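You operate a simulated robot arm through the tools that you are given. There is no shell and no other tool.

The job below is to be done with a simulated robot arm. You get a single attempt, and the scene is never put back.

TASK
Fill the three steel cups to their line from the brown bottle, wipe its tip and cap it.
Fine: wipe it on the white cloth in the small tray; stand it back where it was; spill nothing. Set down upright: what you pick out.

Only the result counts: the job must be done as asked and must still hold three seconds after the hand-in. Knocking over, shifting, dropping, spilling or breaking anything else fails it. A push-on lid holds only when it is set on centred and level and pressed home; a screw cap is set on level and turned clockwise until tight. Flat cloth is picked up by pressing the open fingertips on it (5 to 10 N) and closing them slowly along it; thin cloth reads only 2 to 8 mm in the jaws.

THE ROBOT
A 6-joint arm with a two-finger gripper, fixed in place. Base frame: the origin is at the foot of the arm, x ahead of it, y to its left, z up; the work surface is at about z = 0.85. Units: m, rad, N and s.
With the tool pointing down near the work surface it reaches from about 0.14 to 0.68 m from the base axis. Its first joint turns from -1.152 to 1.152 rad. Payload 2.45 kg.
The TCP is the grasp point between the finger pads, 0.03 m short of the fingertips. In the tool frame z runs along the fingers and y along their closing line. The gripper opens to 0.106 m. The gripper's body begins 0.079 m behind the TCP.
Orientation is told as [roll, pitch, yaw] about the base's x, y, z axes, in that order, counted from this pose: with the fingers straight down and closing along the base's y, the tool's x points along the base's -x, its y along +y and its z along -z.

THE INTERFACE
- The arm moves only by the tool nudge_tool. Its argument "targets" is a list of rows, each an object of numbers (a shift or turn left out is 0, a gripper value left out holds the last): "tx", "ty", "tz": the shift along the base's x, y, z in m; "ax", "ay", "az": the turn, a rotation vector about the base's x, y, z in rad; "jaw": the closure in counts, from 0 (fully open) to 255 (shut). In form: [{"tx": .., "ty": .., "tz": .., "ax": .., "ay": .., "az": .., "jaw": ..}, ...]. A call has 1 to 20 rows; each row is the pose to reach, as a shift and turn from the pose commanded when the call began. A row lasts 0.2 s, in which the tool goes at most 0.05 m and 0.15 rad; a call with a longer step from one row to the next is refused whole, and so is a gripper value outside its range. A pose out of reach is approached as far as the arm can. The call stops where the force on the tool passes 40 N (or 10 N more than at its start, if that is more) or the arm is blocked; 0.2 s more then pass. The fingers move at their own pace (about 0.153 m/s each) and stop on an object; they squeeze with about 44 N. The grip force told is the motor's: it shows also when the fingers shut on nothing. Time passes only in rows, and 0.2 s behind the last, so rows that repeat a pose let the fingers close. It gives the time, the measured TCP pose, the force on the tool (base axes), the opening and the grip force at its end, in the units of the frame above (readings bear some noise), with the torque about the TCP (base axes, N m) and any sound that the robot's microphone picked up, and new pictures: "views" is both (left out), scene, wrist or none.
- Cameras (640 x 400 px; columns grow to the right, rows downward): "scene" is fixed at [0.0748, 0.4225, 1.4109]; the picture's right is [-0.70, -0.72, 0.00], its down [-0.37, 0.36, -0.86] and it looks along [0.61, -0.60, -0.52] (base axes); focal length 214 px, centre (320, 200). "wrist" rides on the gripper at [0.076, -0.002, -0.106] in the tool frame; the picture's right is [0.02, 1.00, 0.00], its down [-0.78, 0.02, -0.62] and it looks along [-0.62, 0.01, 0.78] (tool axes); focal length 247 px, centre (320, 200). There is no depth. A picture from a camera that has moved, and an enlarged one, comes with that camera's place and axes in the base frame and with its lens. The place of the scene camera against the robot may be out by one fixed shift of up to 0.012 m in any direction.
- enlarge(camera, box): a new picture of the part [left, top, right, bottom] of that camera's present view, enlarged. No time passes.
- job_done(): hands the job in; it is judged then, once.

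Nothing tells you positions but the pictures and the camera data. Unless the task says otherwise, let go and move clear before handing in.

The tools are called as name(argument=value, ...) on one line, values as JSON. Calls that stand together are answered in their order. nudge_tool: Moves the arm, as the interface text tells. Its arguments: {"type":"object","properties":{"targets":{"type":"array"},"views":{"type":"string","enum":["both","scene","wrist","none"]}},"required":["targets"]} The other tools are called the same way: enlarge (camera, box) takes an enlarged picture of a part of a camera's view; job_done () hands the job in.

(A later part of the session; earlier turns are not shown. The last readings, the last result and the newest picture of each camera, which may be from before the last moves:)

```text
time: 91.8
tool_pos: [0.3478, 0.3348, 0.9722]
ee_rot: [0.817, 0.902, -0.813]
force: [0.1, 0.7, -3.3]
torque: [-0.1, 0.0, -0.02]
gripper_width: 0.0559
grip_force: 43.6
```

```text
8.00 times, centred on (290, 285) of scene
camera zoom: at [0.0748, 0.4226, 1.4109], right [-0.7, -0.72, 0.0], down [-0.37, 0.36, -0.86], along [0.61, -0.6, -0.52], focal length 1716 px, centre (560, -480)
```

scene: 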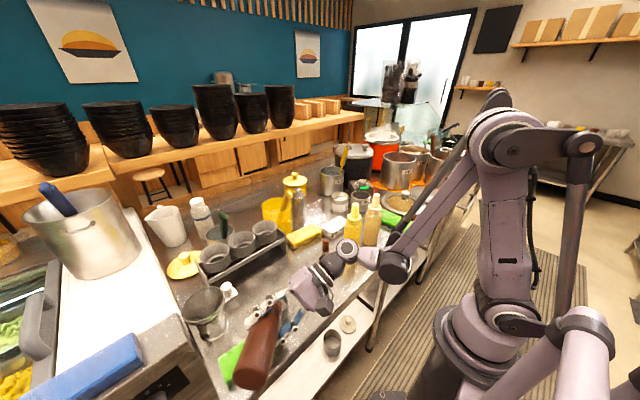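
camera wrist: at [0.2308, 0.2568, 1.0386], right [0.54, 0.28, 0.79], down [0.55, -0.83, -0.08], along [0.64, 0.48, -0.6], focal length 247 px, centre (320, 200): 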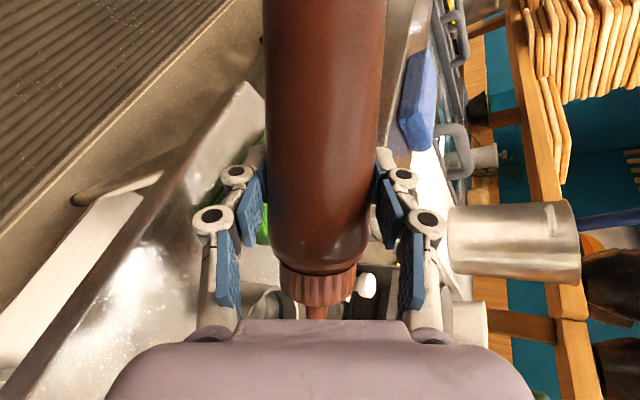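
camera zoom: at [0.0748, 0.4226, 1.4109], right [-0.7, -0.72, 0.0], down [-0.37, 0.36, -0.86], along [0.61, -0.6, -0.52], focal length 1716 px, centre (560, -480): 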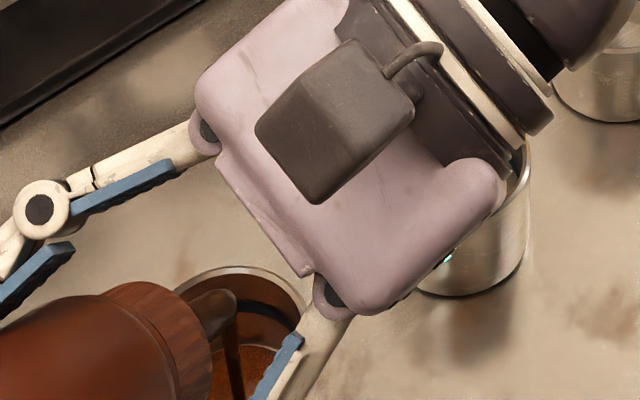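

Flow has started at about 122° of tilt: a dark stream falls into cup 3. I'll look closer before letting any more time pass.

enlarge(camera="scene", box=[275, 288, 305, 316])

enlarge(camera="wrist", box=[200, 230, 420, 350])

```text
14.29 times, centred on (290, 302) of scene
camera zoom: at [0.0748, 0.4226, 1.4109], right [-0.7, -0.72, 0.0], down [-0.37, 0.36, -0.86], along [0.61, -0.6, -0.52], focal length 3064 px, centre (749, -1257)
```

zoom: 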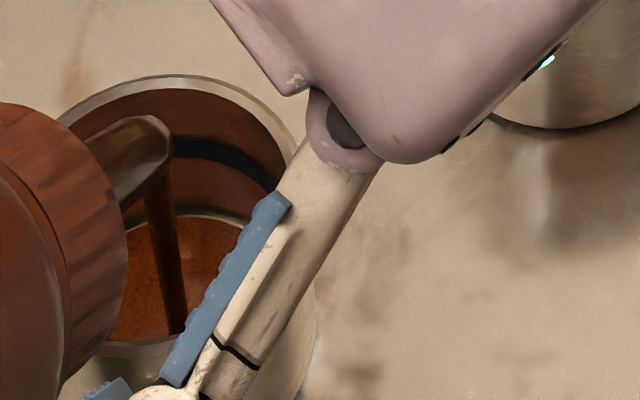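

```text
2.91 times, centred on (310, 290) of wrist
camera zoom: at [0.2965, 0.273, 1.0743], right [0.88, 0.07, 0.47], down [0.25, -0.91, -0.34], along [0.4, 0.42, -0.81], focal length 718 px, centre (349, -62)
```

zoom: 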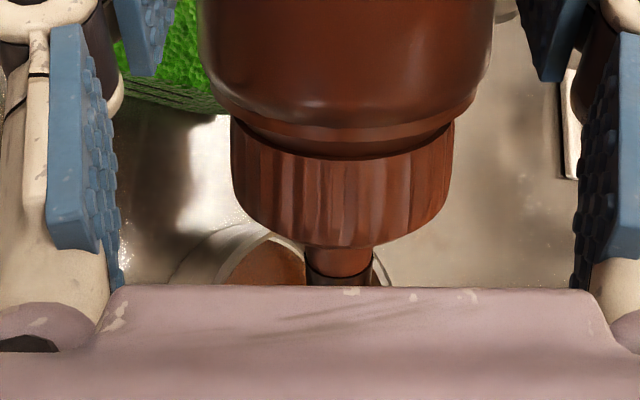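

nudge_tool(targets=[{"tz": 0.0}], views="none")

enlarge(camera="scene", box=[275, 288, 305, 316])

```text
time: 92.2
tool_pos: [0.3484, 0.3326, 0.9718]
ee_rot: [0.82, 0.903, -0.809]
force: [0.5, 0.6, -2.8]
torque: [-0.07, -0.02, 0.02]
gripper_width: 0.0561
grip_force: 43.8
```

```text
14.29 times, centred on (290, 302) of scene
camera zoom: at [0.0748, 0.4226, 1.4109], right [-0.7, -0.72, 0.0], down [-0.37, 0.36, -0.86], along [0.61, -0.6, -0.52], focal length 3064 px, centre (749, -1257)
```

zoom: 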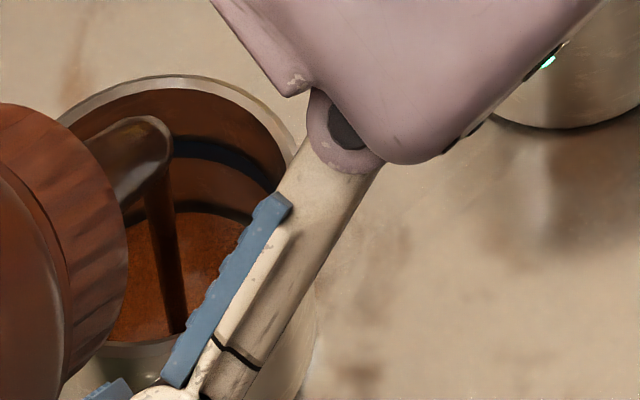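

nudge_tool(targets=[{"tz": 0.0}, {"tz": 0.0}, {"tz": 0.0}], views="none")

enlarge(camera="scene", box=[275, 288, 305, 316])

```text
time: 93.0
tool_pos: [0.3479, 0.3344, 0.9729]
ee_rot: [0.818, 0.901, -0.809]
force: [-0.6, 0.1, -3.3]
torque: [-0.04, -0.06, 0.03]
gripper_width: 0.0558
grip_force: 43.4
```

```text
14.29 times, centred on (290, 302) of scene
camera zoom: at [0.0748, 0.4226, 1.4109], right [-0.7, -0.72, 0.0], down [-0.37, 0.36, -0.86], along [0.61, -0.6, -0.52], focal length 3064 px, centre (749, -1257)
```

zoom: 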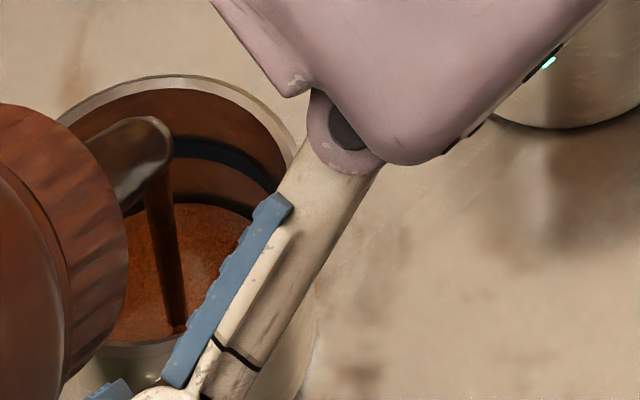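

The level is rising slowly (roughly 2.5 mm/s) and is still well under the line. I'll keep pouring for about 3 s, then check again.

nudge_tool(targets=[{"tz": 0.0}, {"tz": 0.0}, {"tz": 0.0}, {"tz": 0.0}, {"tz": 0.0}, {"tz": 0.0}, {"tz": 0.0}, {"tz": 0.0}, {"tz": 0.0}, {"tz": 0.0}, {"tz": 0.0}, {"tz": 0.0}, {"tz": 0.0}, {"tz": 0.0}], views="none")

enlarge(camera="scene", box=[275, 288, 305, 316])

```text
time: 96.0
tool_pos: [0.3475, 0.3331, 0.9707]
ee_rot: [0.818, 0.902, -0.81]
force: [0.9, -0.2, -3.6]
torque: [-0.07, 0.01, 0.01]
gripper_width: 0.0558
grip_force: 43.3
```

```text
14.29 times, centred on (290, 302) of scene
camera zoom: at [0.0748, 0.4226, 1.4109], right [-0.7, -0.72, 0.0], down [-0.37, 0.36, -0.86], along [0.61, -0.6, -0.52], focal length 3064 px, centre (749, -1257)
```

zoom: 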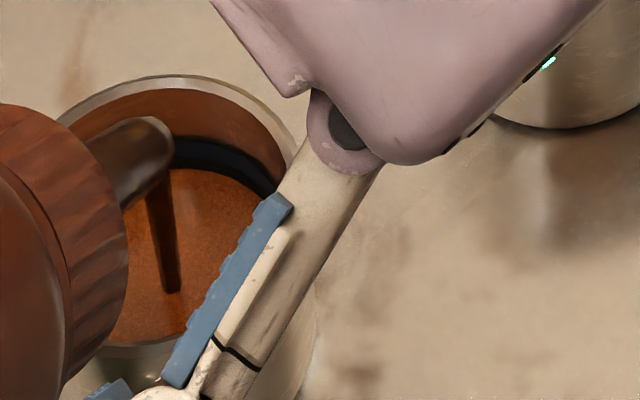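

The level has reached just under the dark line. I'll pour about 1.4 s more and then tilt back to stop, keeping the tip over the cup.

nudge_tool(targets=[{"tz": 0.0}, {"tz": 0.0}, {"tz": 0.0}, {"tz": 0.0}, {"tz": 0.0}, {"tz": 0.0}, {"tz": 0.0}, {"tx": -0.0122, "ty": -0.0015, "tz": 0.0, "ax": -0.0238, "ay": -0.1332, "az": 0.0631}, {"tx": -0.0231, "ty": -0.0037, "tz": 0.0, "ax": -0.0476, "ay": -0.2664, "az": 0.1262}, {"tx": -0.033, "ty": -0.0062, "tz": 0.0, "ax": -0.0714, "ay": -0.3996, "az": 0.1893}], views="none")

enlarge(camera="scene", box=[275, 288, 305, 316])

enlarge(camera="scene", box=[250, 260, 330, 330])

```text
time: 98.2
tool_pos: [0.3149, 0.3269, 0.9713]
ee_rot: [1.055, 0.534, -0.459]
force: [-0.2, 0.7, -2.7]
torque: [-0.05, 0.01, -0.02]
gripper_width: 0.056
grip_force: 44.1
```

```text
14.29 times, centred on (290, 302) of scene
camera zoom: at [0.0748, 0.4226, 1.4109], right [-0.7, -0.72, 0.0], down [-0.37, 0.36, -0.86], along [0.61, -0.6, -0.52], focal length 3064 px, centre (749, -1257)
```

zoom: 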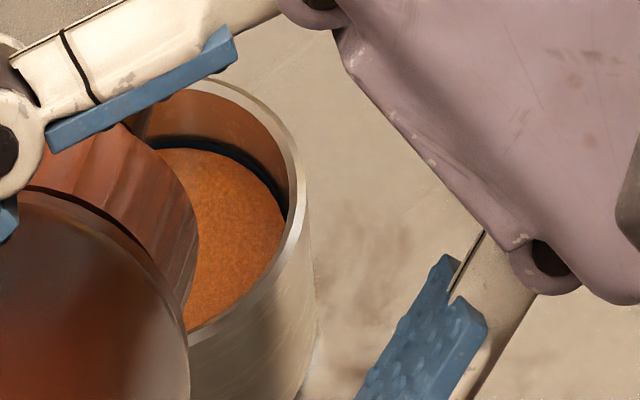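

```text
5.71 times, centred on (290, 295) of scene
camera zoom: at [0.0748, 0.4226, 1.4109], right [-0.7, -0.72, 0.0], down [-0.37, 0.36, -0.86], along [0.61, -0.6, -0.52], focal length 1226 px, centre (491, -343)
```

zoom: 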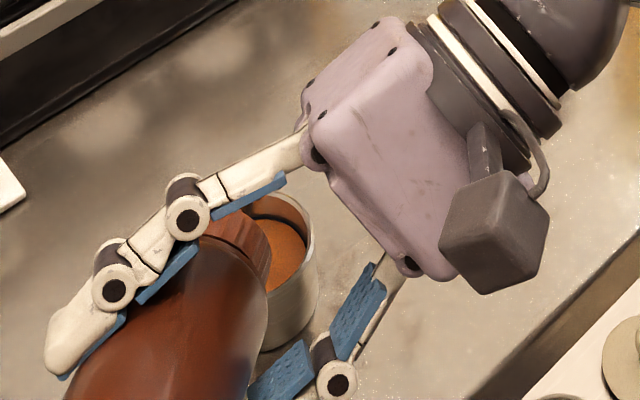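

Flow has stopped, and the level sits within the dark line band. I'll tilt back further, rise, and check cup 3 with a clear view.

nudge_tool(targets=[{"tz": 0.02, "ax": -0.0222, "ay": -0.1243, "az": 0.0589}, {"tz": 0.05, "ax": -0.0444, "ay": -0.2486, "az": 0.1178}, {"tz": 0.08, "ax": -0.0667, "ay": -0.373, "az": 0.1767}, {"tz": 0.1, "ax": -0.0667, "ay": -0.373, "az": 0.1767}, {"tx": -0.01, "ty": -0.05, "tz": 0.12, "ax": -0.0667, "ay": -0.373, "az": 0.1767}, {"tx": -0.01, "ty": -0.098, "tz": 0.12, "ax": -0.0667, "ay": -0.373, "az": 0.1767}, {"tx": -0.01, "ty": -0.098, "tz": 0.12, "ax": -0.0667, "ay": -0.373, "az": 0.1767}])

enlarge(camera="scene", box=[260, 280, 320, 330])

```text
refused: row 5 steps farther than a row can; nothing moved
```

```text
8.00 times, centred on (290, 305) of scene
camera zoom: at [0.0748, 0.4226, 1.4109], right [-0.7, -0.72, 0.0], down [-0.37, 0.36, -0.86], along [0.61, -0.6, -0.52], focal length 1716 px, centre (560, -640)
```

zoom: 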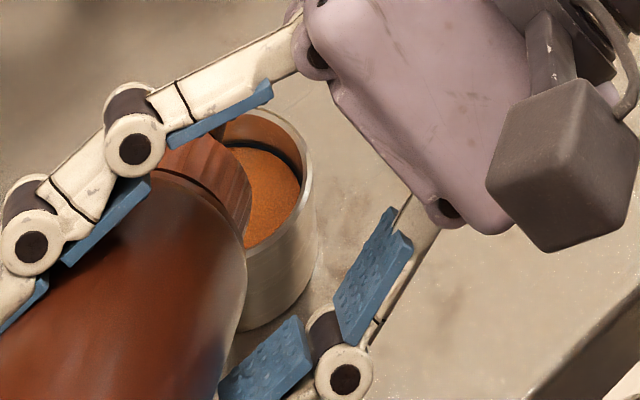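

nudge_tool(targets=[{"tz": 0.03, "ax": -0.0206, "ay": -0.1154, "az": 0.0547}, {"tz": 0.06, "ax": -0.0412, "ay": -0.2309, "az": 0.1094}, {"tz": 0.08, "ax": -0.0619, "ay": -0.3463, "az": 0.164}, {"tz": 0.08, "ax": -0.0809, "ay": -0.4529, "az": 0.2145}, {"tx": -0.006, "ty": -0.04, "tz": 0.08, "ax": -0.0809, "ay": -0.4529, "az": 0.2145}, {"tx": -0.012, "ty": -0.08, "tz": 0.08, "ax": -0.0809, "ay": -0.4529, "az": 0.2145}, {"tx": -0.015, "ty": -0.109, "tz": 0.08, "ax": -0.0809, "ay": -0.4529, "az": 0.2145}, {"tx": -0.015, "ty": -0.109, "tz": 0.08, "ax": -0.0809, "ay": -0.4529, "az": 0.2145}])

enlarge(camera="scene", box=[250, 240, 340, 320])

enlarge(camera="scene", box=[262, 288, 298, 318])

```text
time: 100.0
tool_pos: [0.2994, 0.2159, 1.0488]
ee_rot: [1.131, 0.083, -0.217]
force: [-0.1, 0.3, -3.1]
torque: [-0.05, -0.05, -0.04]
gripper_width: 0.0561
grip_force: 43.6
camera wrist: at [0.2078, 0.1375, 1.0969], right [0.14, 0.4, 0.9], down [0.67, -0.71, 0.21], along [0.73, 0.57, -0.37], focal length 247 px, centre (320, 200)
```

scene: 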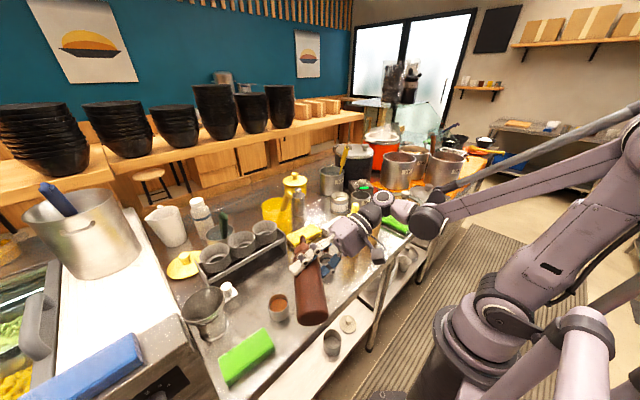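
wrist: 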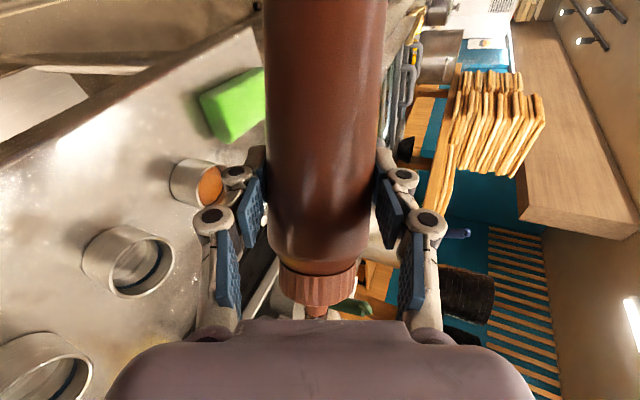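

```text
5.00 times, centred on (295, 280) of scene
camera zoom: at [0.0748, 0.4226, 1.4109], right [-0.7, -0.72, 0.0], down [-0.37, 0.36, -0.86], along [0.61, -0.6, -0.52], focal length 1072 px, centre (445, -200)
```

zoom: 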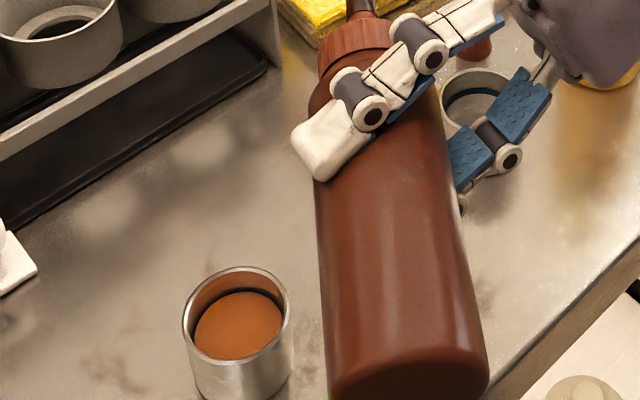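

```text
13.33 times, centred on (280, 303) of scene
camera zoom: at [0.0748, 0.4226, 1.4109], right [-0.7, -0.72, 0.0], down [-0.37, 0.36, -0.86], along [0.61, -0.6, -0.52], focal length 2860 px, centre (853, -1173)
```

zoom: 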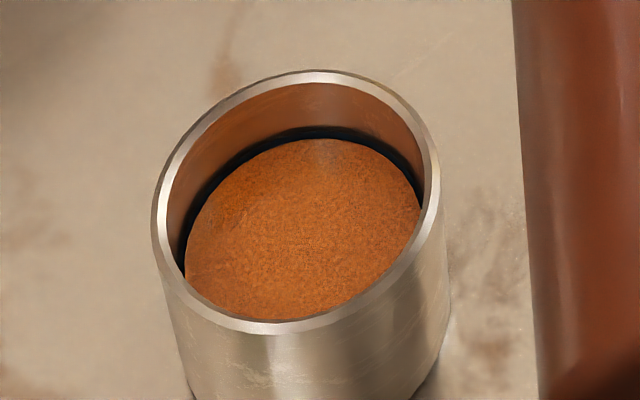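

Cup 3 is filled right to its line. Next is cup 2: I'll tilt to about 110° above it (still below the flow threshold), then lower.

nudge_tool(targets=[{"tx": 0.006, "ty": 0.004, "ax": 0.0238, "ay": 0.1332, "az": -0.0631}, {"tx": 0.012, "ty": 0.008, "ax": 0.0476, "ay": 0.2664, "az": -0.1262}, {"tx": 0.018, "ty": 0.011, "ax": 0.0714, "ay": 0.3996, "az": -0.1893}, {"tx": 0.024, "ty": 0.0143, "ax": 0.0952, "ay": 0.5328, "az": -0.2524}, {"tx": 0.024, "ty": 0.0143, "tz": -0.03, "ax": 0.0993, "ay": 0.5559, "az": -0.2633}, {"tx": 0.024, "ty": 0.0143, "tz": -0.06, "ax": 0.0993, "ay": 0.5559, "az": -0.2633}, {"tx": 0.024, "ty": 0.0143, "tz": -0.075, "ax": 0.0993, "ay": 0.5559, "az": -0.2633}, {"tx": 0.024, "ty": 0.0143, "tz": -0.075, "ax": 0.0993, "ay": 0.5559, "az": -0.2633}])

enlarge(camera="scene", box=[275, 240, 345, 300])

```text
time: 101.8
tool_pos: [0.3229, 0.2322, 0.9752]
ee_rot: [1.016, 0.635, -0.527]
force: [-0.1, 0.3, -1.9]
torque: [-0.06, 0.0, 0.0]
gripper_width: 0.0563
grip_force: 43.8
camera wrist: at [0.2515, 0.1684, 1.0631], right [0.69, 0.21, 0.7], down [0.46, -0.87, -0.19], along [0.57, 0.45, -0.69], focal length 247 px, centre (320, 200)
```

scene: 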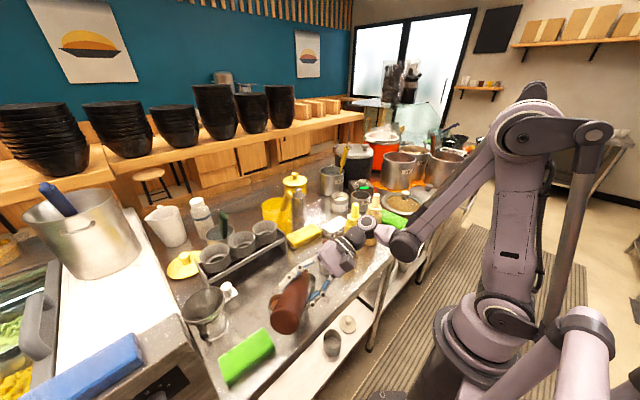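
wrist: 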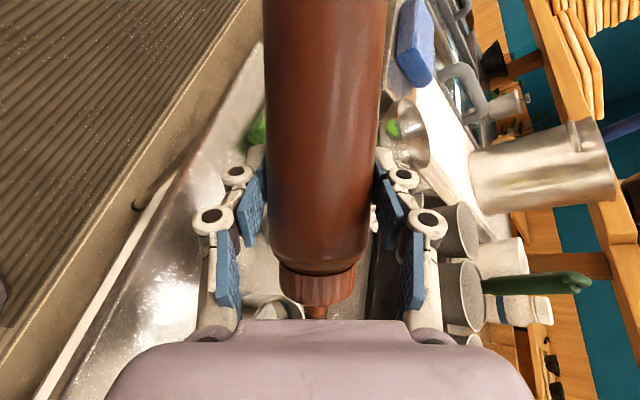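

```text
6.67 times, centred on (310, 270) of scene
camera zoom: at [0.0748, 0.4226, 1.4109], right [-0.7, -0.72, 0.0], down [-0.37, 0.36, -0.86], along [0.61, -0.6, -0.52], focal length 1430 px, centre (387, -267)
```

zoom: 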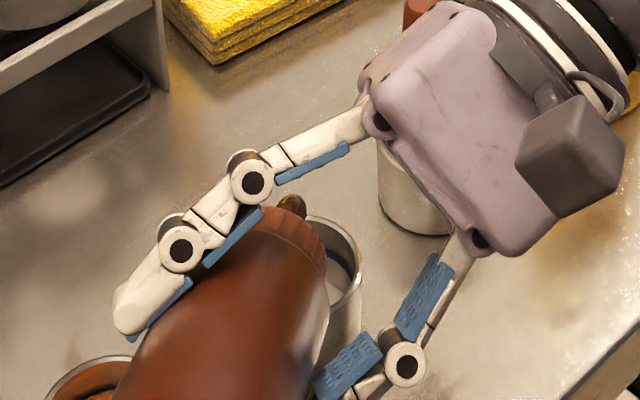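

Tip is over cup 2. I'll tilt on to where the flow began before.

nudge_tool(targets=[{"tx": 0.0062, "ty": 0.0, "tz": -0.001, "ax": 0.0138, "ay": 0.0775, "az": -0.0367}, {"tx": 0.0124, "ty": 0.0, "tz": -0.002, "ax": 0.0277, "ay": 0.155, "az": -0.0734}], views="none")

enlarge(camera="scene", box=[290, 260, 330, 295])

```text
time: 102.4
tool_pos: [0.3362, 0.2323, 0.9747]
ee_rot: [0.931, 0.78, -0.657]
force: [0.0, 0.3, -3.1]
torque: [-0.04, 0.0, 0.01]
gripper_width: 0.0561
grip_force: 44.2
```

```text
11.43 times, centred on (310, 278) of scene
camera zoom: at [0.0748, 0.4226, 1.4109], right [-0.7, -0.72, 0.0], down [-0.37, 0.36, -0.86], along [0.61, -0.6, -0.52], focal length 2451 px, centre (434, -686)
```

zoom: 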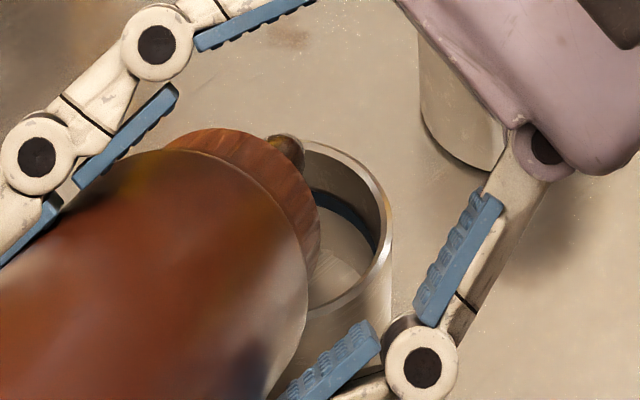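

nudge_tool(targets=[{"tx": 0.0071, "ty": 0.0009, "tz": 0.0, "ax": 0.0138, "ay": 0.0775, "az": -0.0367}, {"tx": 0.0155, "ty": 0.0017, "tz": 0.0, "ax": 0.0277, "ay": 0.155, "az": -0.0734}], views="none")

enlarge(camera="scene", box=[290, 260, 330, 295])

```text
time: 103.0
tool_pos: [0.3508, 0.2363, 0.9757]
ee_rot: [0.804, 0.912, -0.828]
force: [-0.8, 0.0, -1.8]
torque: [-0.07, -0.02, -0.01]
gripper_width: 0.0559
grip_force: 44.2
```

```text
11.43 times, centred on (310, 278) of scene
camera zoom: at [0.0748, 0.4226, 1.4109], right [-0.7, -0.72, 0.0], down [-0.37, 0.36, -0.86], along [0.61, -0.6, -0.52], focal length 2451 px, centre (434, -686)
```

zoom: 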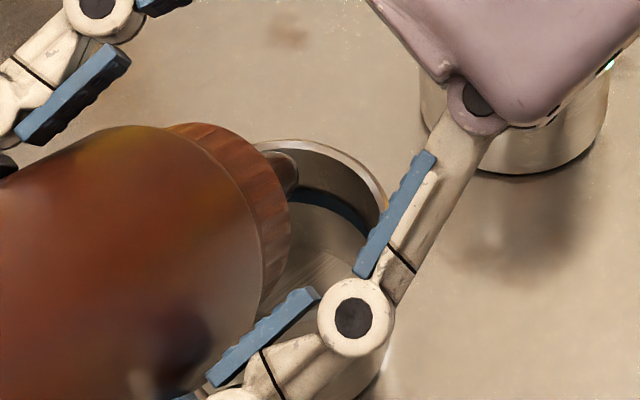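

nudge_tool(targets=[{"tx": 0.0076, "ty": 0.0, "tz": 0.002, "ax": 0.0138, "ay": 0.0775, "az": -0.0367}], views="none")

enlarge(camera="scene", box=[290, 260, 330, 295])

```text
time: 103.4
tool_pos: [0.3594, 0.2346, 0.9765]
ee_rot: [0.72, 0.973, -0.934]
force: [-0.1, 0.5, -2.5]
torque: [-0.02, -0.03, 0.0]
gripper_width: 0.0559
grip_force: 43.9
```

```text
11.43 times, centred on (310, 278) of scene
camera zoom: at [0.0748, 0.4226, 1.4109], right [-0.7, -0.72, 0.0], down [-0.37, 0.36, -0.86], along [0.61, -0.6, -0.52], focal length 2451 px, centre (434, -686)
```

zoom: 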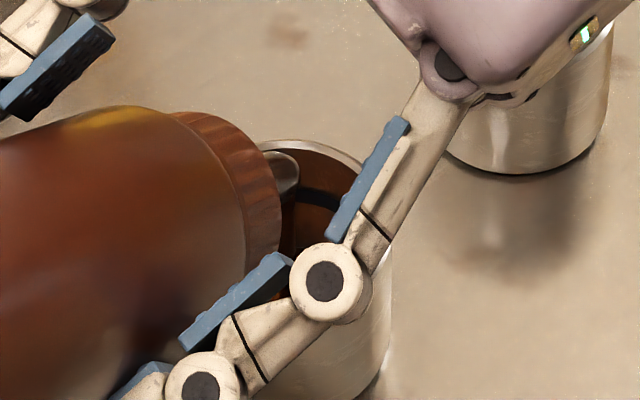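

Flow into cup 2 has begun. I'll check what the wrist camera can see of the level before going on.

enlarge(camera="wrist", box=[200, 230, 420, 350])

enlarge(camera="scene", box=[300, 268, 320, 286])

```text
2.91 times, centred on (310, 290) of wrist
camera zoom: at [0.315, 0.1742, 1.0822], right [0.92, 0.02, 0.39], down [0.18, -0.91, -0.38], along [0.34, 0.42, -0.84], focal length 718 px, centre (349, -62)
```

zoom: 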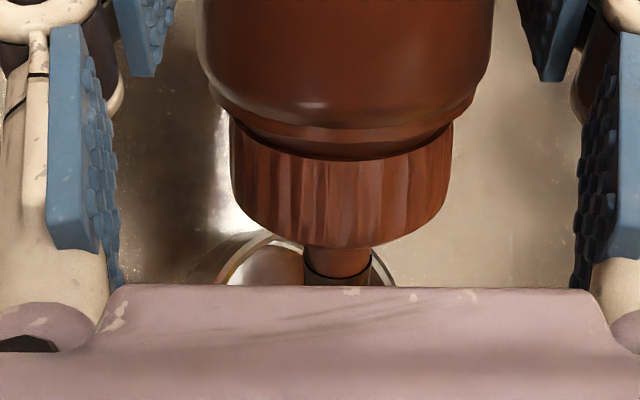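

```text
16.00 times, centred on (310, 277) of scene
camera zoom: at [0.0748, 0.4226, 1.4109], right [-0.7, -0.72, 0.0], down [-0.37, 0.36, -0.86], along [0.61, -0.6, -0.52], focal length 3432 px, centre (480, -1032)
```

zoom: 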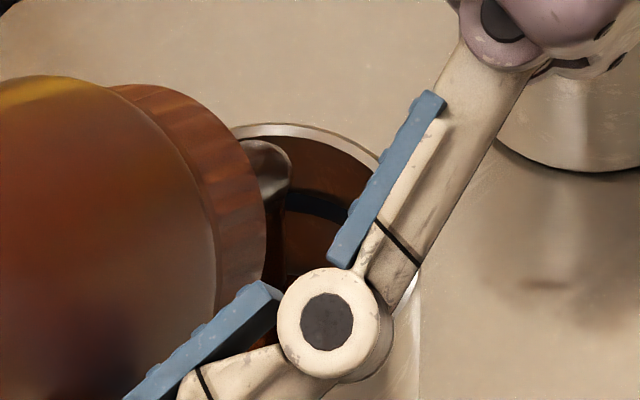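

nudge_tool(targets=[{"tz": 0.0}, {"tz": 0.0}, {"tz": 0.0}, {"tz": 0.0}, {"tz": 0.0}, {"tz": 0.0}, {"tz": 0.0}, {"tz": 0.0}, {"tz": 0.0}], views="none")

enlarge(camera="scene", box=[300, 268, 320, 286])

enlarge(camera="wrist", box=[200, 230, 420, 350])

```text
time: 105.4
tool_pos: [0.3605, 0.2349, 0.9763]
ee_rot: [0.718, 0.973, -0.93]
force: [-0.1, 0.0, -2.7]
torque: [-0.06, 0.0, -0.01]
gripper_width: 0.0561
grip_force: 43.3
```

```text
16.00 times, centred on (310, 277) of scene
camera zoom: at [0.0748, 0.4226, 1.4109], right [-0.7, -0.72, 0.0], down [-0.37, 0.36, -0.86], along [0.61, -0.6, -0.52], focal length 3432 px, centre (480, -1032)
```

zoom: 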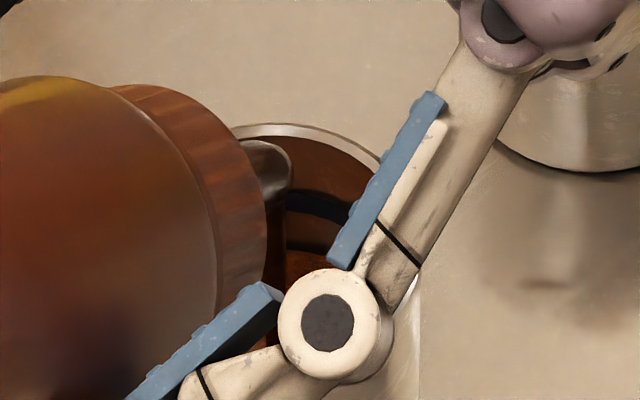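

```text
2.91 times, centred on (310, 290) of wrist
camera zoom: at [0.3147, 0.1742, 1.0822], right [0.92, 0.02, 0.39], down [0.18, -0.91, -0.38], along [0.34, 0.42, -0.84], focal length 718 px, centre (349, -62)
```

zoom: 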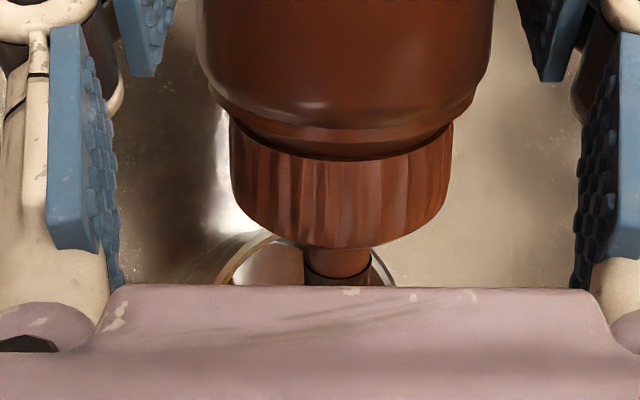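

nudge_tool(targets=[{"tz": 0.0}, {"tz": 0.0}, {"tz": 0.0}, {"tz": 0.0}, {"tz": 0.0}, {"tz": 0.0}, {"tz": 0.0}, {"tz": 0.0}, {"tz": 0.0}], views="none")

enlarge(camera="scene", box=[300, 268, 320, 286])

```text
time: 107.4
tool_pos: [0.3594, 0.2353, 0.977]
ee_rot: [0.72, 0.974, -0.934]
force: [0.4, 0.0, -2.5]
torque: [-0.04, -0.01, 0.0]
gripper_width: 0.0561
grip_force: 44.0
```

```text
16.00 times, centred on (310, 277) of scene
camera zoom: at [0.0748, 0.4226, 1.4109], right [-0.7, -0.72, 0.0], down [-0.37, 0.36, -0.86], along [0.61, -0.6, -0.52], focal length 3432 px, centre (480, -1032)
```

zoom: 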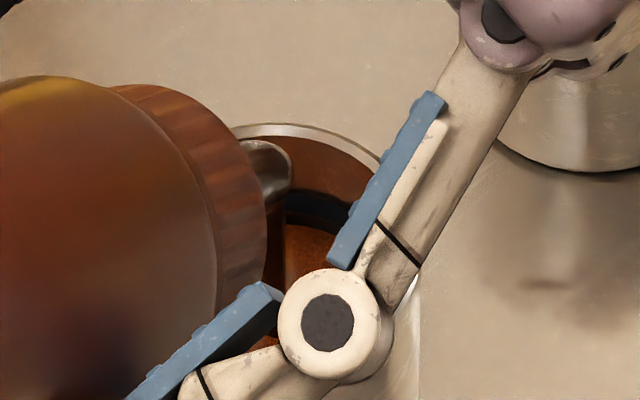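

nudge_tool(targets=[{"tz": 0.0}, {"tz": 0.0}, {"tz": 0.0}, {"tz": 0.0}], views="none")

enlarge(camera="scene", box=[300, 268, 320, 286])

```text
time: 108.4
tool_pos: [0.3592, 0.2339, 0.9761]
ee_rot: [0.718, 0.972, -0.934]
force: [-0.3, -0.7, -3.1]
torque: [-0.02, 0.01, 0.02]
gripper_width: 0.0559
grip_force: 44.7
```

```text
16.00 times, centred on (310, 277) of scene
camera zoom: at [0.0748, 0.4226, 1.4109], right [-0.7, -0.72, 0.0], down [-0.37, 0.36, -0.86], along [0.61, -0.6, -0.52], focal length 3432 px, centre (480, -1032)
```

zoom: 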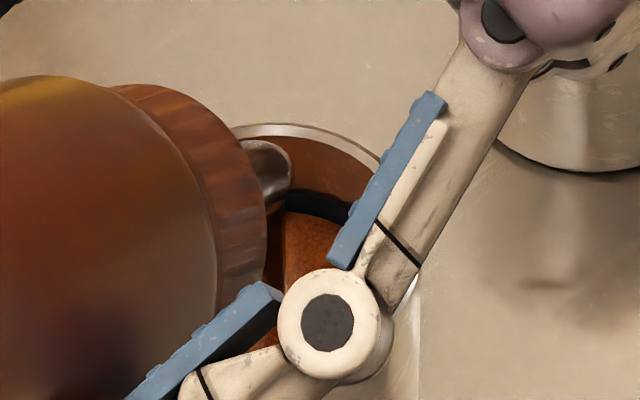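

nudge_tool(targets=[{"tz": 0.0}, {"tz": 0.0}, {"tx": -0.0125, "ty": -0.001, "tz": 0.0, "ax": -0.0238, "ay": -0.1332, "az": 0.0631}, {"tx": -0.0245, "ty": -0.0023, "tz": 0.0, "ax": -0.0476, "ay": -0.2664, "az": 0.1262}, {"tx": -0.0351, "ty": -0.0049, "tz": 0.005, "ax": -0.0714, "ay": -0.3996, "az": 0.1893}], views="none")

enlarge(camera="scene", box=[290, 260, 330, 295])

```text
time: 109.6
tool_pos: [0.3246, 0.2281, 0.9808]
ee_rot: [1.02, 0.621, -0.517]
force: [-0.5, -0.3, -2.4]
torque: [-0.08, 0.01, -0.01]
gripper_width: 0.0559
grip_force: 44.0
```

```text
11.43 times, centred on (310, 278) of scene
camera zoom: at [0.0748, 0.4226, 1.4109], right [-0.7, -0.72, 0.0], down [-0.37, 0.36, -0.86], along [0.61, -0.6, -0.52], focal length 2451 px, centre (434, -686)
```

zoom: 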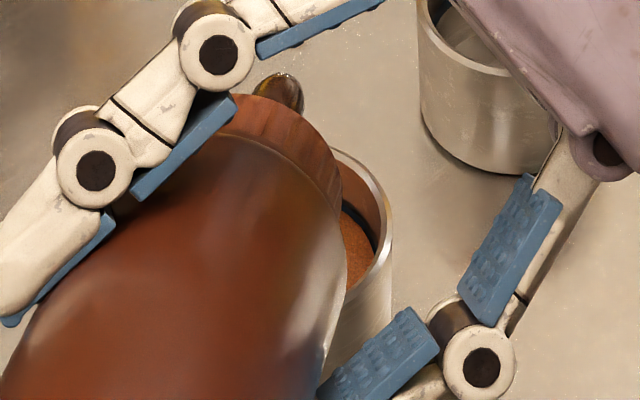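

Cup 2's flow has stopped. I'll tilt back and rise to inspect cup 2 with a clear view.

nudge_tool(targets=[{"tz": 0.025, "ax": -0.0238, "ay": -0.1332, "az": 0.0631}, {"tz": 0.05, "ax": -0.0476, "ay": -0.2664, "az": 0.1262}, {"tz": 0.075, "ax": -0.0714, "ay": -0.3996, "az": 0.1893}, {"tz": 0.08, "ax": -0.0952, "ay": -0.5328, "az": 0.2524}, {"tx": 0.01, "ty": -0.04, "tz": 0.09, "ax": -0.0952, "ay": -0.5328, "az": 0.2524}, {"tx": 0.015, "ty": -0.08, "tz": 0.09, "ax": -0.0952, "ay": -0.5328, "az": 0.2524}, {"tx": 0.015, "ty": -0.08, "tz": 0.09, "ax": -0.0952, "ay": -0.5328, "az": 0.2524}])

enlarge(camera="scene", box=[285, 255, 335, 300])

```text
time: 111.2
tool_pos: [0.337, 0.1478, 1.0732]
ee_rot: [1.131, 0.093, -0.222]
force: [-0.5, -0.3, -2.3]
torque: [-0.03, -0.06, 0.01]
gripper_width: 0.0559
grip_force: 43.8
camera wrist: at [0.2453, 0.069, 1.1221], right [0.15, 0.4, 0.9], down [0.66, -0.72, 0.21], along [0.73, 0.57, -0.38], focal length 247 px, centre (320, 200)
```

scene: 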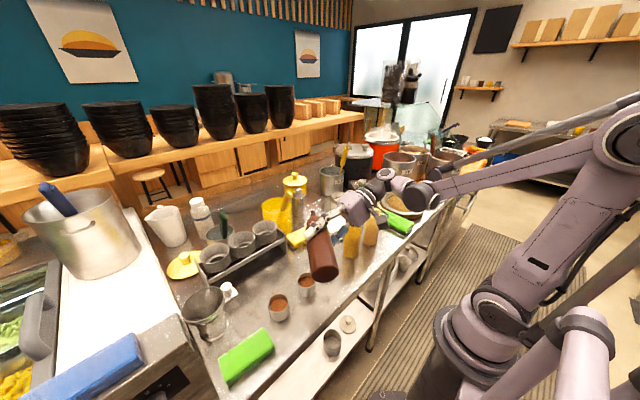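
wrist: 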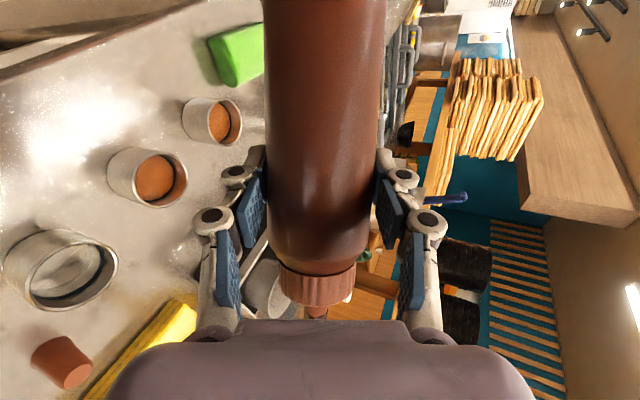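

```text
8.89 times, centred on (310, 278) of scene
camera zoom: at [0.0748, 0.4225, 1.4109], right [-0.7, -0.72, 0.0], down [-0.37, 0.36, -0.86], along [0.61, -0.6, -0.52], focal length 1906 px, centre (409, -489)
```

zoom: 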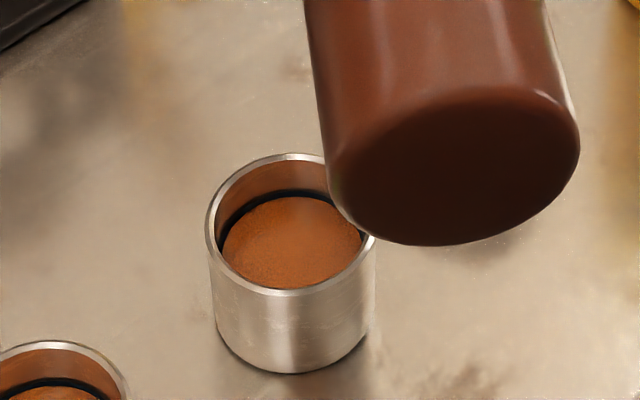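

enlarge(camera="scene", box=[293, 270, 321, 296])

enlarge(camera="scene", box=[262, 290, 294, 320])

enlarge(camera="wrist", box=[90, 80, 260, 220])

```text
15.38 times, centred on (307, 283) of scene
camera zoom: at [0.0748, 0.4225, 1.4109], right [-0.7, -0.72, 0.0], down [-0.37, 0.36, -0.86], along [0.61, -0.6, -0.52], focal length 3300 px, centre (520, -1077)
```

zoom: 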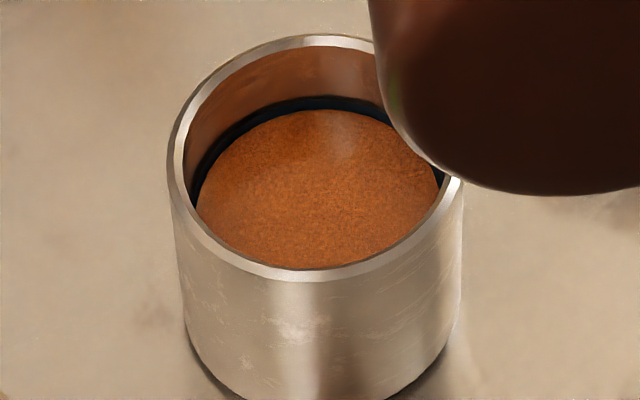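

```text
13.33 times, centred on (278, 305) of scene
camera zoom: at [0.0748, 0.4225, 1.4109], right [-0.7, -0.72, 0.0], down [-0.37, 0.36, -0.86], along [0.61, -0.6, -0.52], focal length 2860 px, centre (880, -1200)
```

zoom: 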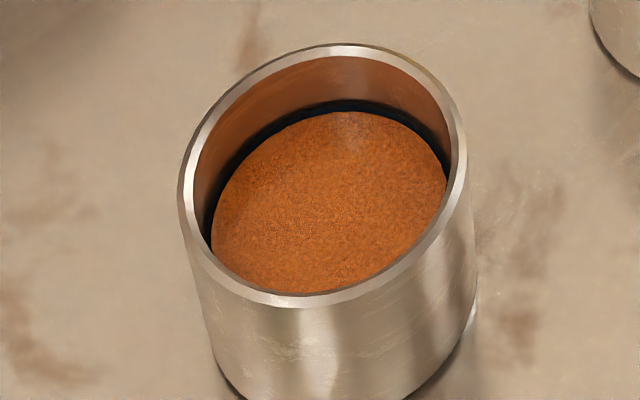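

```text
2.86 times, centred on (175, 150) of wrist
camera zoom: at [0.2453, 0.069, 1.1221], right [0.15, 0.4, 0.9], down [0.66, -0.72, 0.21], along [0.73, 0.57, -0.38], focal length 706 px, centre (734, 343)
```

zoom: 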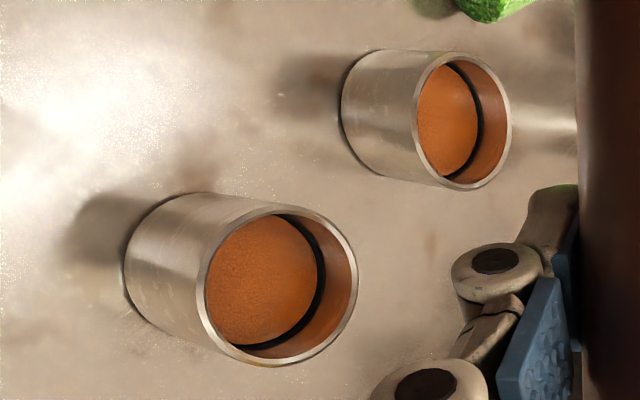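

Cups 2 and 3 both sit right at their lines. For cup 1, I'll swing the tool a bit and level it slightly so the bottle can invert further while the wrist stays clear of the yellow bottle.

nudge_tool(targets=[{"tx": -0.005, "ty": -0.006, "az": -0.12}, {"tx": -0.01, "ty": -0.0128, "tz": -0.005, "az": -0.24}, {"tx": -0.01, "ty": -0.0128, "tz": -0.005, "az": -0.24}], views="none")

nudge_tool(targets=[{"ax": 0.0558, "ay": -0.0248}, {"ax": 0.1115, "ay": -0.0496}, {"ax": 0.1115, "ay": -0.0496}])

```text
time: 112.0
tool_pos: [0.3286, 0.1347, 1.0675]
ee_rot: [1.131, 0.094, -0.462]
force: [0.1, 0.6, -2.4]
torque: [-0.05, -0.01, -0.02]
gripper_width: 0.056
grip_force: 44.5
```

```text
time: 112.8
tool_pos: [0.3285, 0.137, 1.0675]
ee_rot: [1.255, 0.097, -0.45]
force: [-0.7, 0.7, -3.3]
torque: [-0.03, -0.02, -0.01]
gripper_width: 0.0555
grip_force: 44.6
camera wrist: at [0.2192, 0.0762, 1.1049], right [0.2, 0.25, 0.95], down [0.47, -0.87, 0.13], along [0.86, 0.42, -0.29], focal length 247 px, centre (320, 200)
```

scene: 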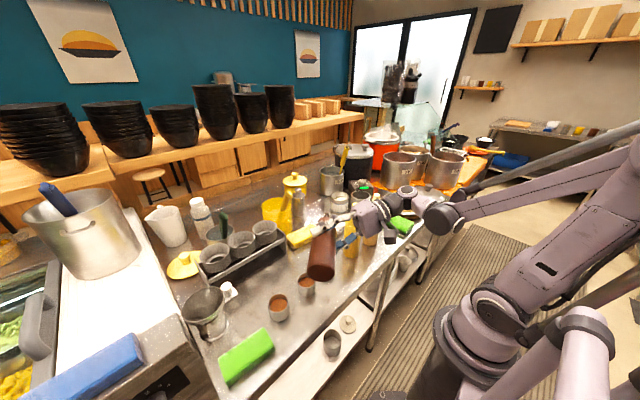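
wrist: 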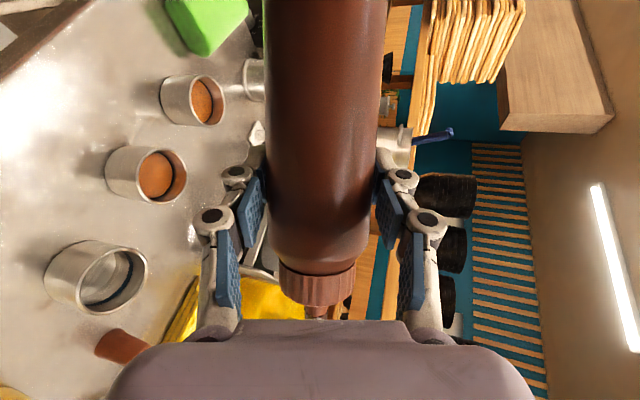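

nudge_tool(targets=[{"tx": 0.006, "ty": 0.002, "ax": 0.0572, "ay": 0.1307, "az": -0.0462}, {"tx": 0.012, "ty": 0.004, "ax": 0.1143, "ay": 0.2613, "az": -0.0924}, {"tx": 0.018, "ty": 0.005, "ax": 0.1715, "ay": 0.392, "az": -0.1386}, {"tx": 0.022, "ty": 0.0063, "ax": 0.2286, "ay": 0.5226, "az": -0.1848}, {"tx": 0.022, "ty": 0.0063, "tz": -0.03, "ax": 0.2347, "ay": 0.5365, "az": -0.1897}, {"tx": 0.022, "ty": 0.0063, "tz": -0.055, "ax": 0.2347, "ay": 0.5365, "az": -0.1897}, {"tx": 0.022, "ty": 0.0063, "tz": -0.07, "ax": 0.2347, "ay": 0.5365, "az": -0.1897}, {"tx": 0.022, "ty": 0.0063, "tz": -0.07, "ax": 0.2347, "ay": 0.5365, "az": -0.1897}])

enlarge(camera="scene", box=[295, 230, 365, 290])

```text
time: 114.6
tool_pos: [0.3516, 0.1443, 0.9972]
ee_rot: [1.157, 0.677, -0.683]
force: [-0.7, -0.2, -2.2]
torque: [-0.04, -0.05, 0.0]
gripper_width: 0.0559
grip_force: 43.4
camera wrist: at [0.2623, 0.0898, 1.0746], right [0.68, -0.04, 0.73], down [0.25, -0.93, -0.28], along [0.69, 0.37, -0.62], focal length 247 px, centre (320, 200)
```

scene: 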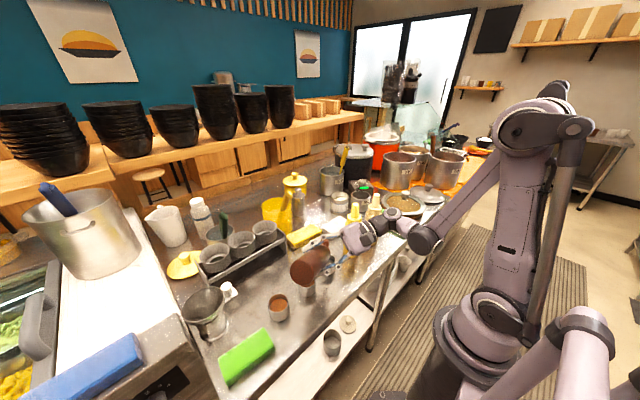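
wrist: 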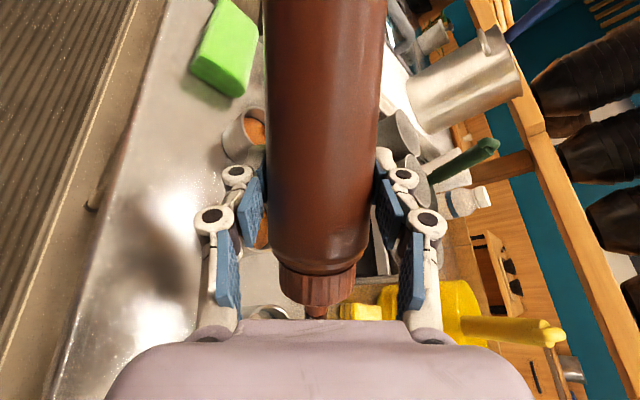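

```text
6.67 times, centred on (330, 260) of scene
camera zoom: at [0.0748, 0.4226, 1.4109], right [-0.7, -0.72, 0.0], down [-0.37, 0.36, -0.86], along [0.61, -0.6, -0.52], focal length 1430 px, centre (253, -200)
```

zoom: 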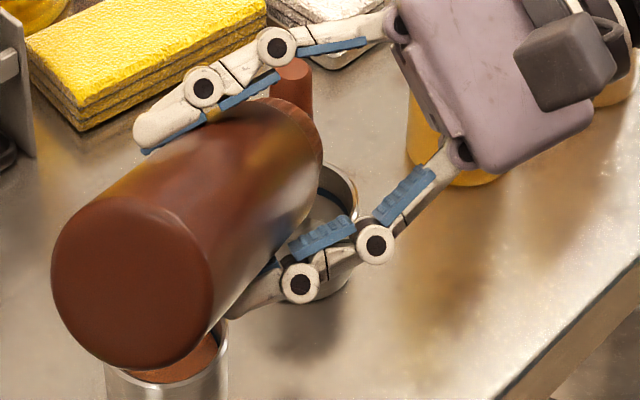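

nudge_tool(targets=[{"tx": 0.006, "ty": -0.0012, "tz": -0.005, "ax": 0.0332, "ay": 0.076, "az": -0.0269}, {"tx": 0.0121, "ty": -0.0025, "tz": -0.01, "ax": 0.0665, "ay": 0.152, "az": -0.0538}], views="none")

enlarge(camera="scene", box=[310, 240, 350, 275])

enlarge(camera="wrist", box=[200, 230, 420, 350])

```text
time: 115.2
tool_pos: [0.3617, 0.1399, 0.9876]
ee_rot: [1.086, 0.833, -0.787]
force: [0.1, 0.7, -3.2]
torque: [-0.04, 0.01, -0.03]
gripper_width: 0.0558
grip_force: 44.3
```

```text
11.43 times, centred on (330, 258) of scene
camera zoom: at [0.0748, 0.4226, 1.4109], right [-0.7, -0.72, 0.0], down [-0.37, 0.36, -0.86], along [0.61, -0.6, -0.52], focal length 2451 px, centre (206, -457)
```

zoom: 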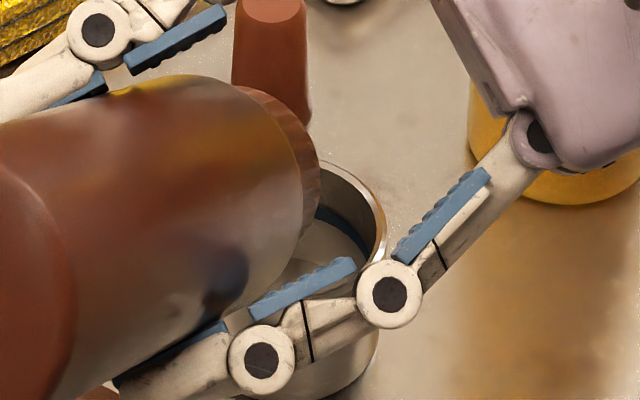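

```text
2.91 times, centred on (310, 290) of wrist
camera zoom: at [0.2829, 0.0847, 1.074], right [0.78, -0.12, 0.61], down [0.15, -0.92, -0.38], along [0.6, 0.38, -0.7], focal length 718 px, centre (349, -62)
```

zoom: 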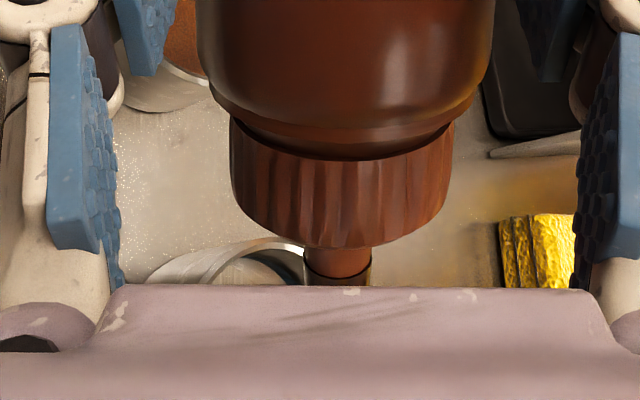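

nudge_tool(targets=[{"tx": 0.007, "ty": -0.0014, "tz": -0.002, "ax": 0.0332, "ay": 0.076, "az": -0.0269}], views="none")

enlarge(camera="scene", box=[310, 240, 350, 275])

```text
time: 115.6
tool_pos: [0.3691, 0.1397, 0.9845]
ee_rot: [1.034, 0.912, -0.854]
force: [-0.9, 0.5, -1.7]
torque: [-0.05, 0.0, 0.01]
gripper_width: 0.056
grip_force: 44.3
```

```text
11.43 times, centred on (330, 258) of scene
camera zoom: at [0.0748, 0.4226, 1.4109], right [-0.7, -0.72, 0.0], down [-0.37, 0.36, -0.86], along [0.61, -0.6, -0.52], focal length 2451 px, centre (206, -457)
```

zoom: 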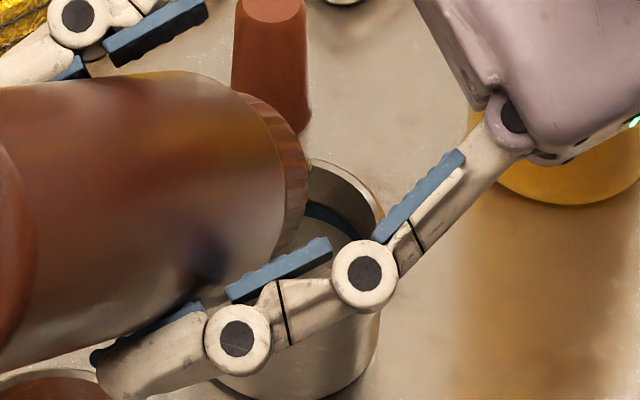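

nudge_tool(targets=[{"tx": 0.0072, "ty": -0.0015, "tz": -0.001, "ax": 0.0332, "ay": 0.076, "az": -0.0269}], views="none")

enlarge(camera="scene", box=[310, 240, 350, 275])

enlarge(camera="wrist", box=[200, 230, 420, 350])

```text
time: 116.0
tool_pos: [0.3769, 0.1372, 0.9836]
ee_rot: [0.969, 0.984, -0.934]
force: [-0.6, 0.1, -2.5]
torque: [-0.02, -0.03, -0.01]
gripper_width: 0.0559
grip_force: 43.5
```

```text
11.43 times, centred on (330, 258) of scene
camera zoom: at [0.0748, 0.4226, 1.4109], right [-0.7, -0.72, 0.0], down [-0.37, 0.36, -0.86], along [0.61, -0.6, -0.52], focal length 2451 px, centre (206, -457)
```

zoom: 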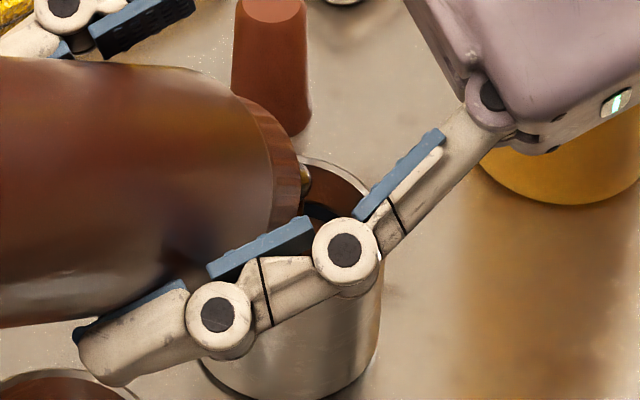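

```text
2.91 times, centred on (310, 290) of wrist
camera zoom: at [0.3091, 0.0795, 1.0777], right [0.86, -0.2, 0.47], down [0.04, -0.89, -0.45], along [0.52, 0.4, -0.76], focal length 718 px, centre (349, -62)
```

zoom: 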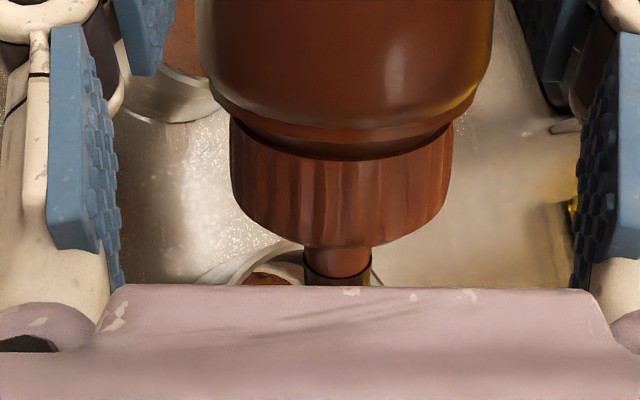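

Flow into cup 1 has started (time ≈ 115.8). I'll zoom in on what's visible of the back wall and the line.

enlarge(camera="scene", box=[322, 250, 340, 266])

```text
16.00 times, centred on (331, 258) of scene
camera zoom: at [0.0748, 0.4226, 1.4109], right [-0.7, -0.72, 0.0], down [-0.37, 0.36, -0.86], along [0.61, -0.6, -0.52], focal length 3432 px, centre (144, -728)
```

zoom: 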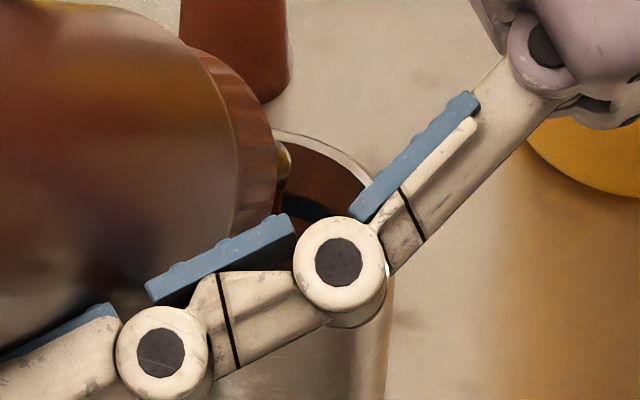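

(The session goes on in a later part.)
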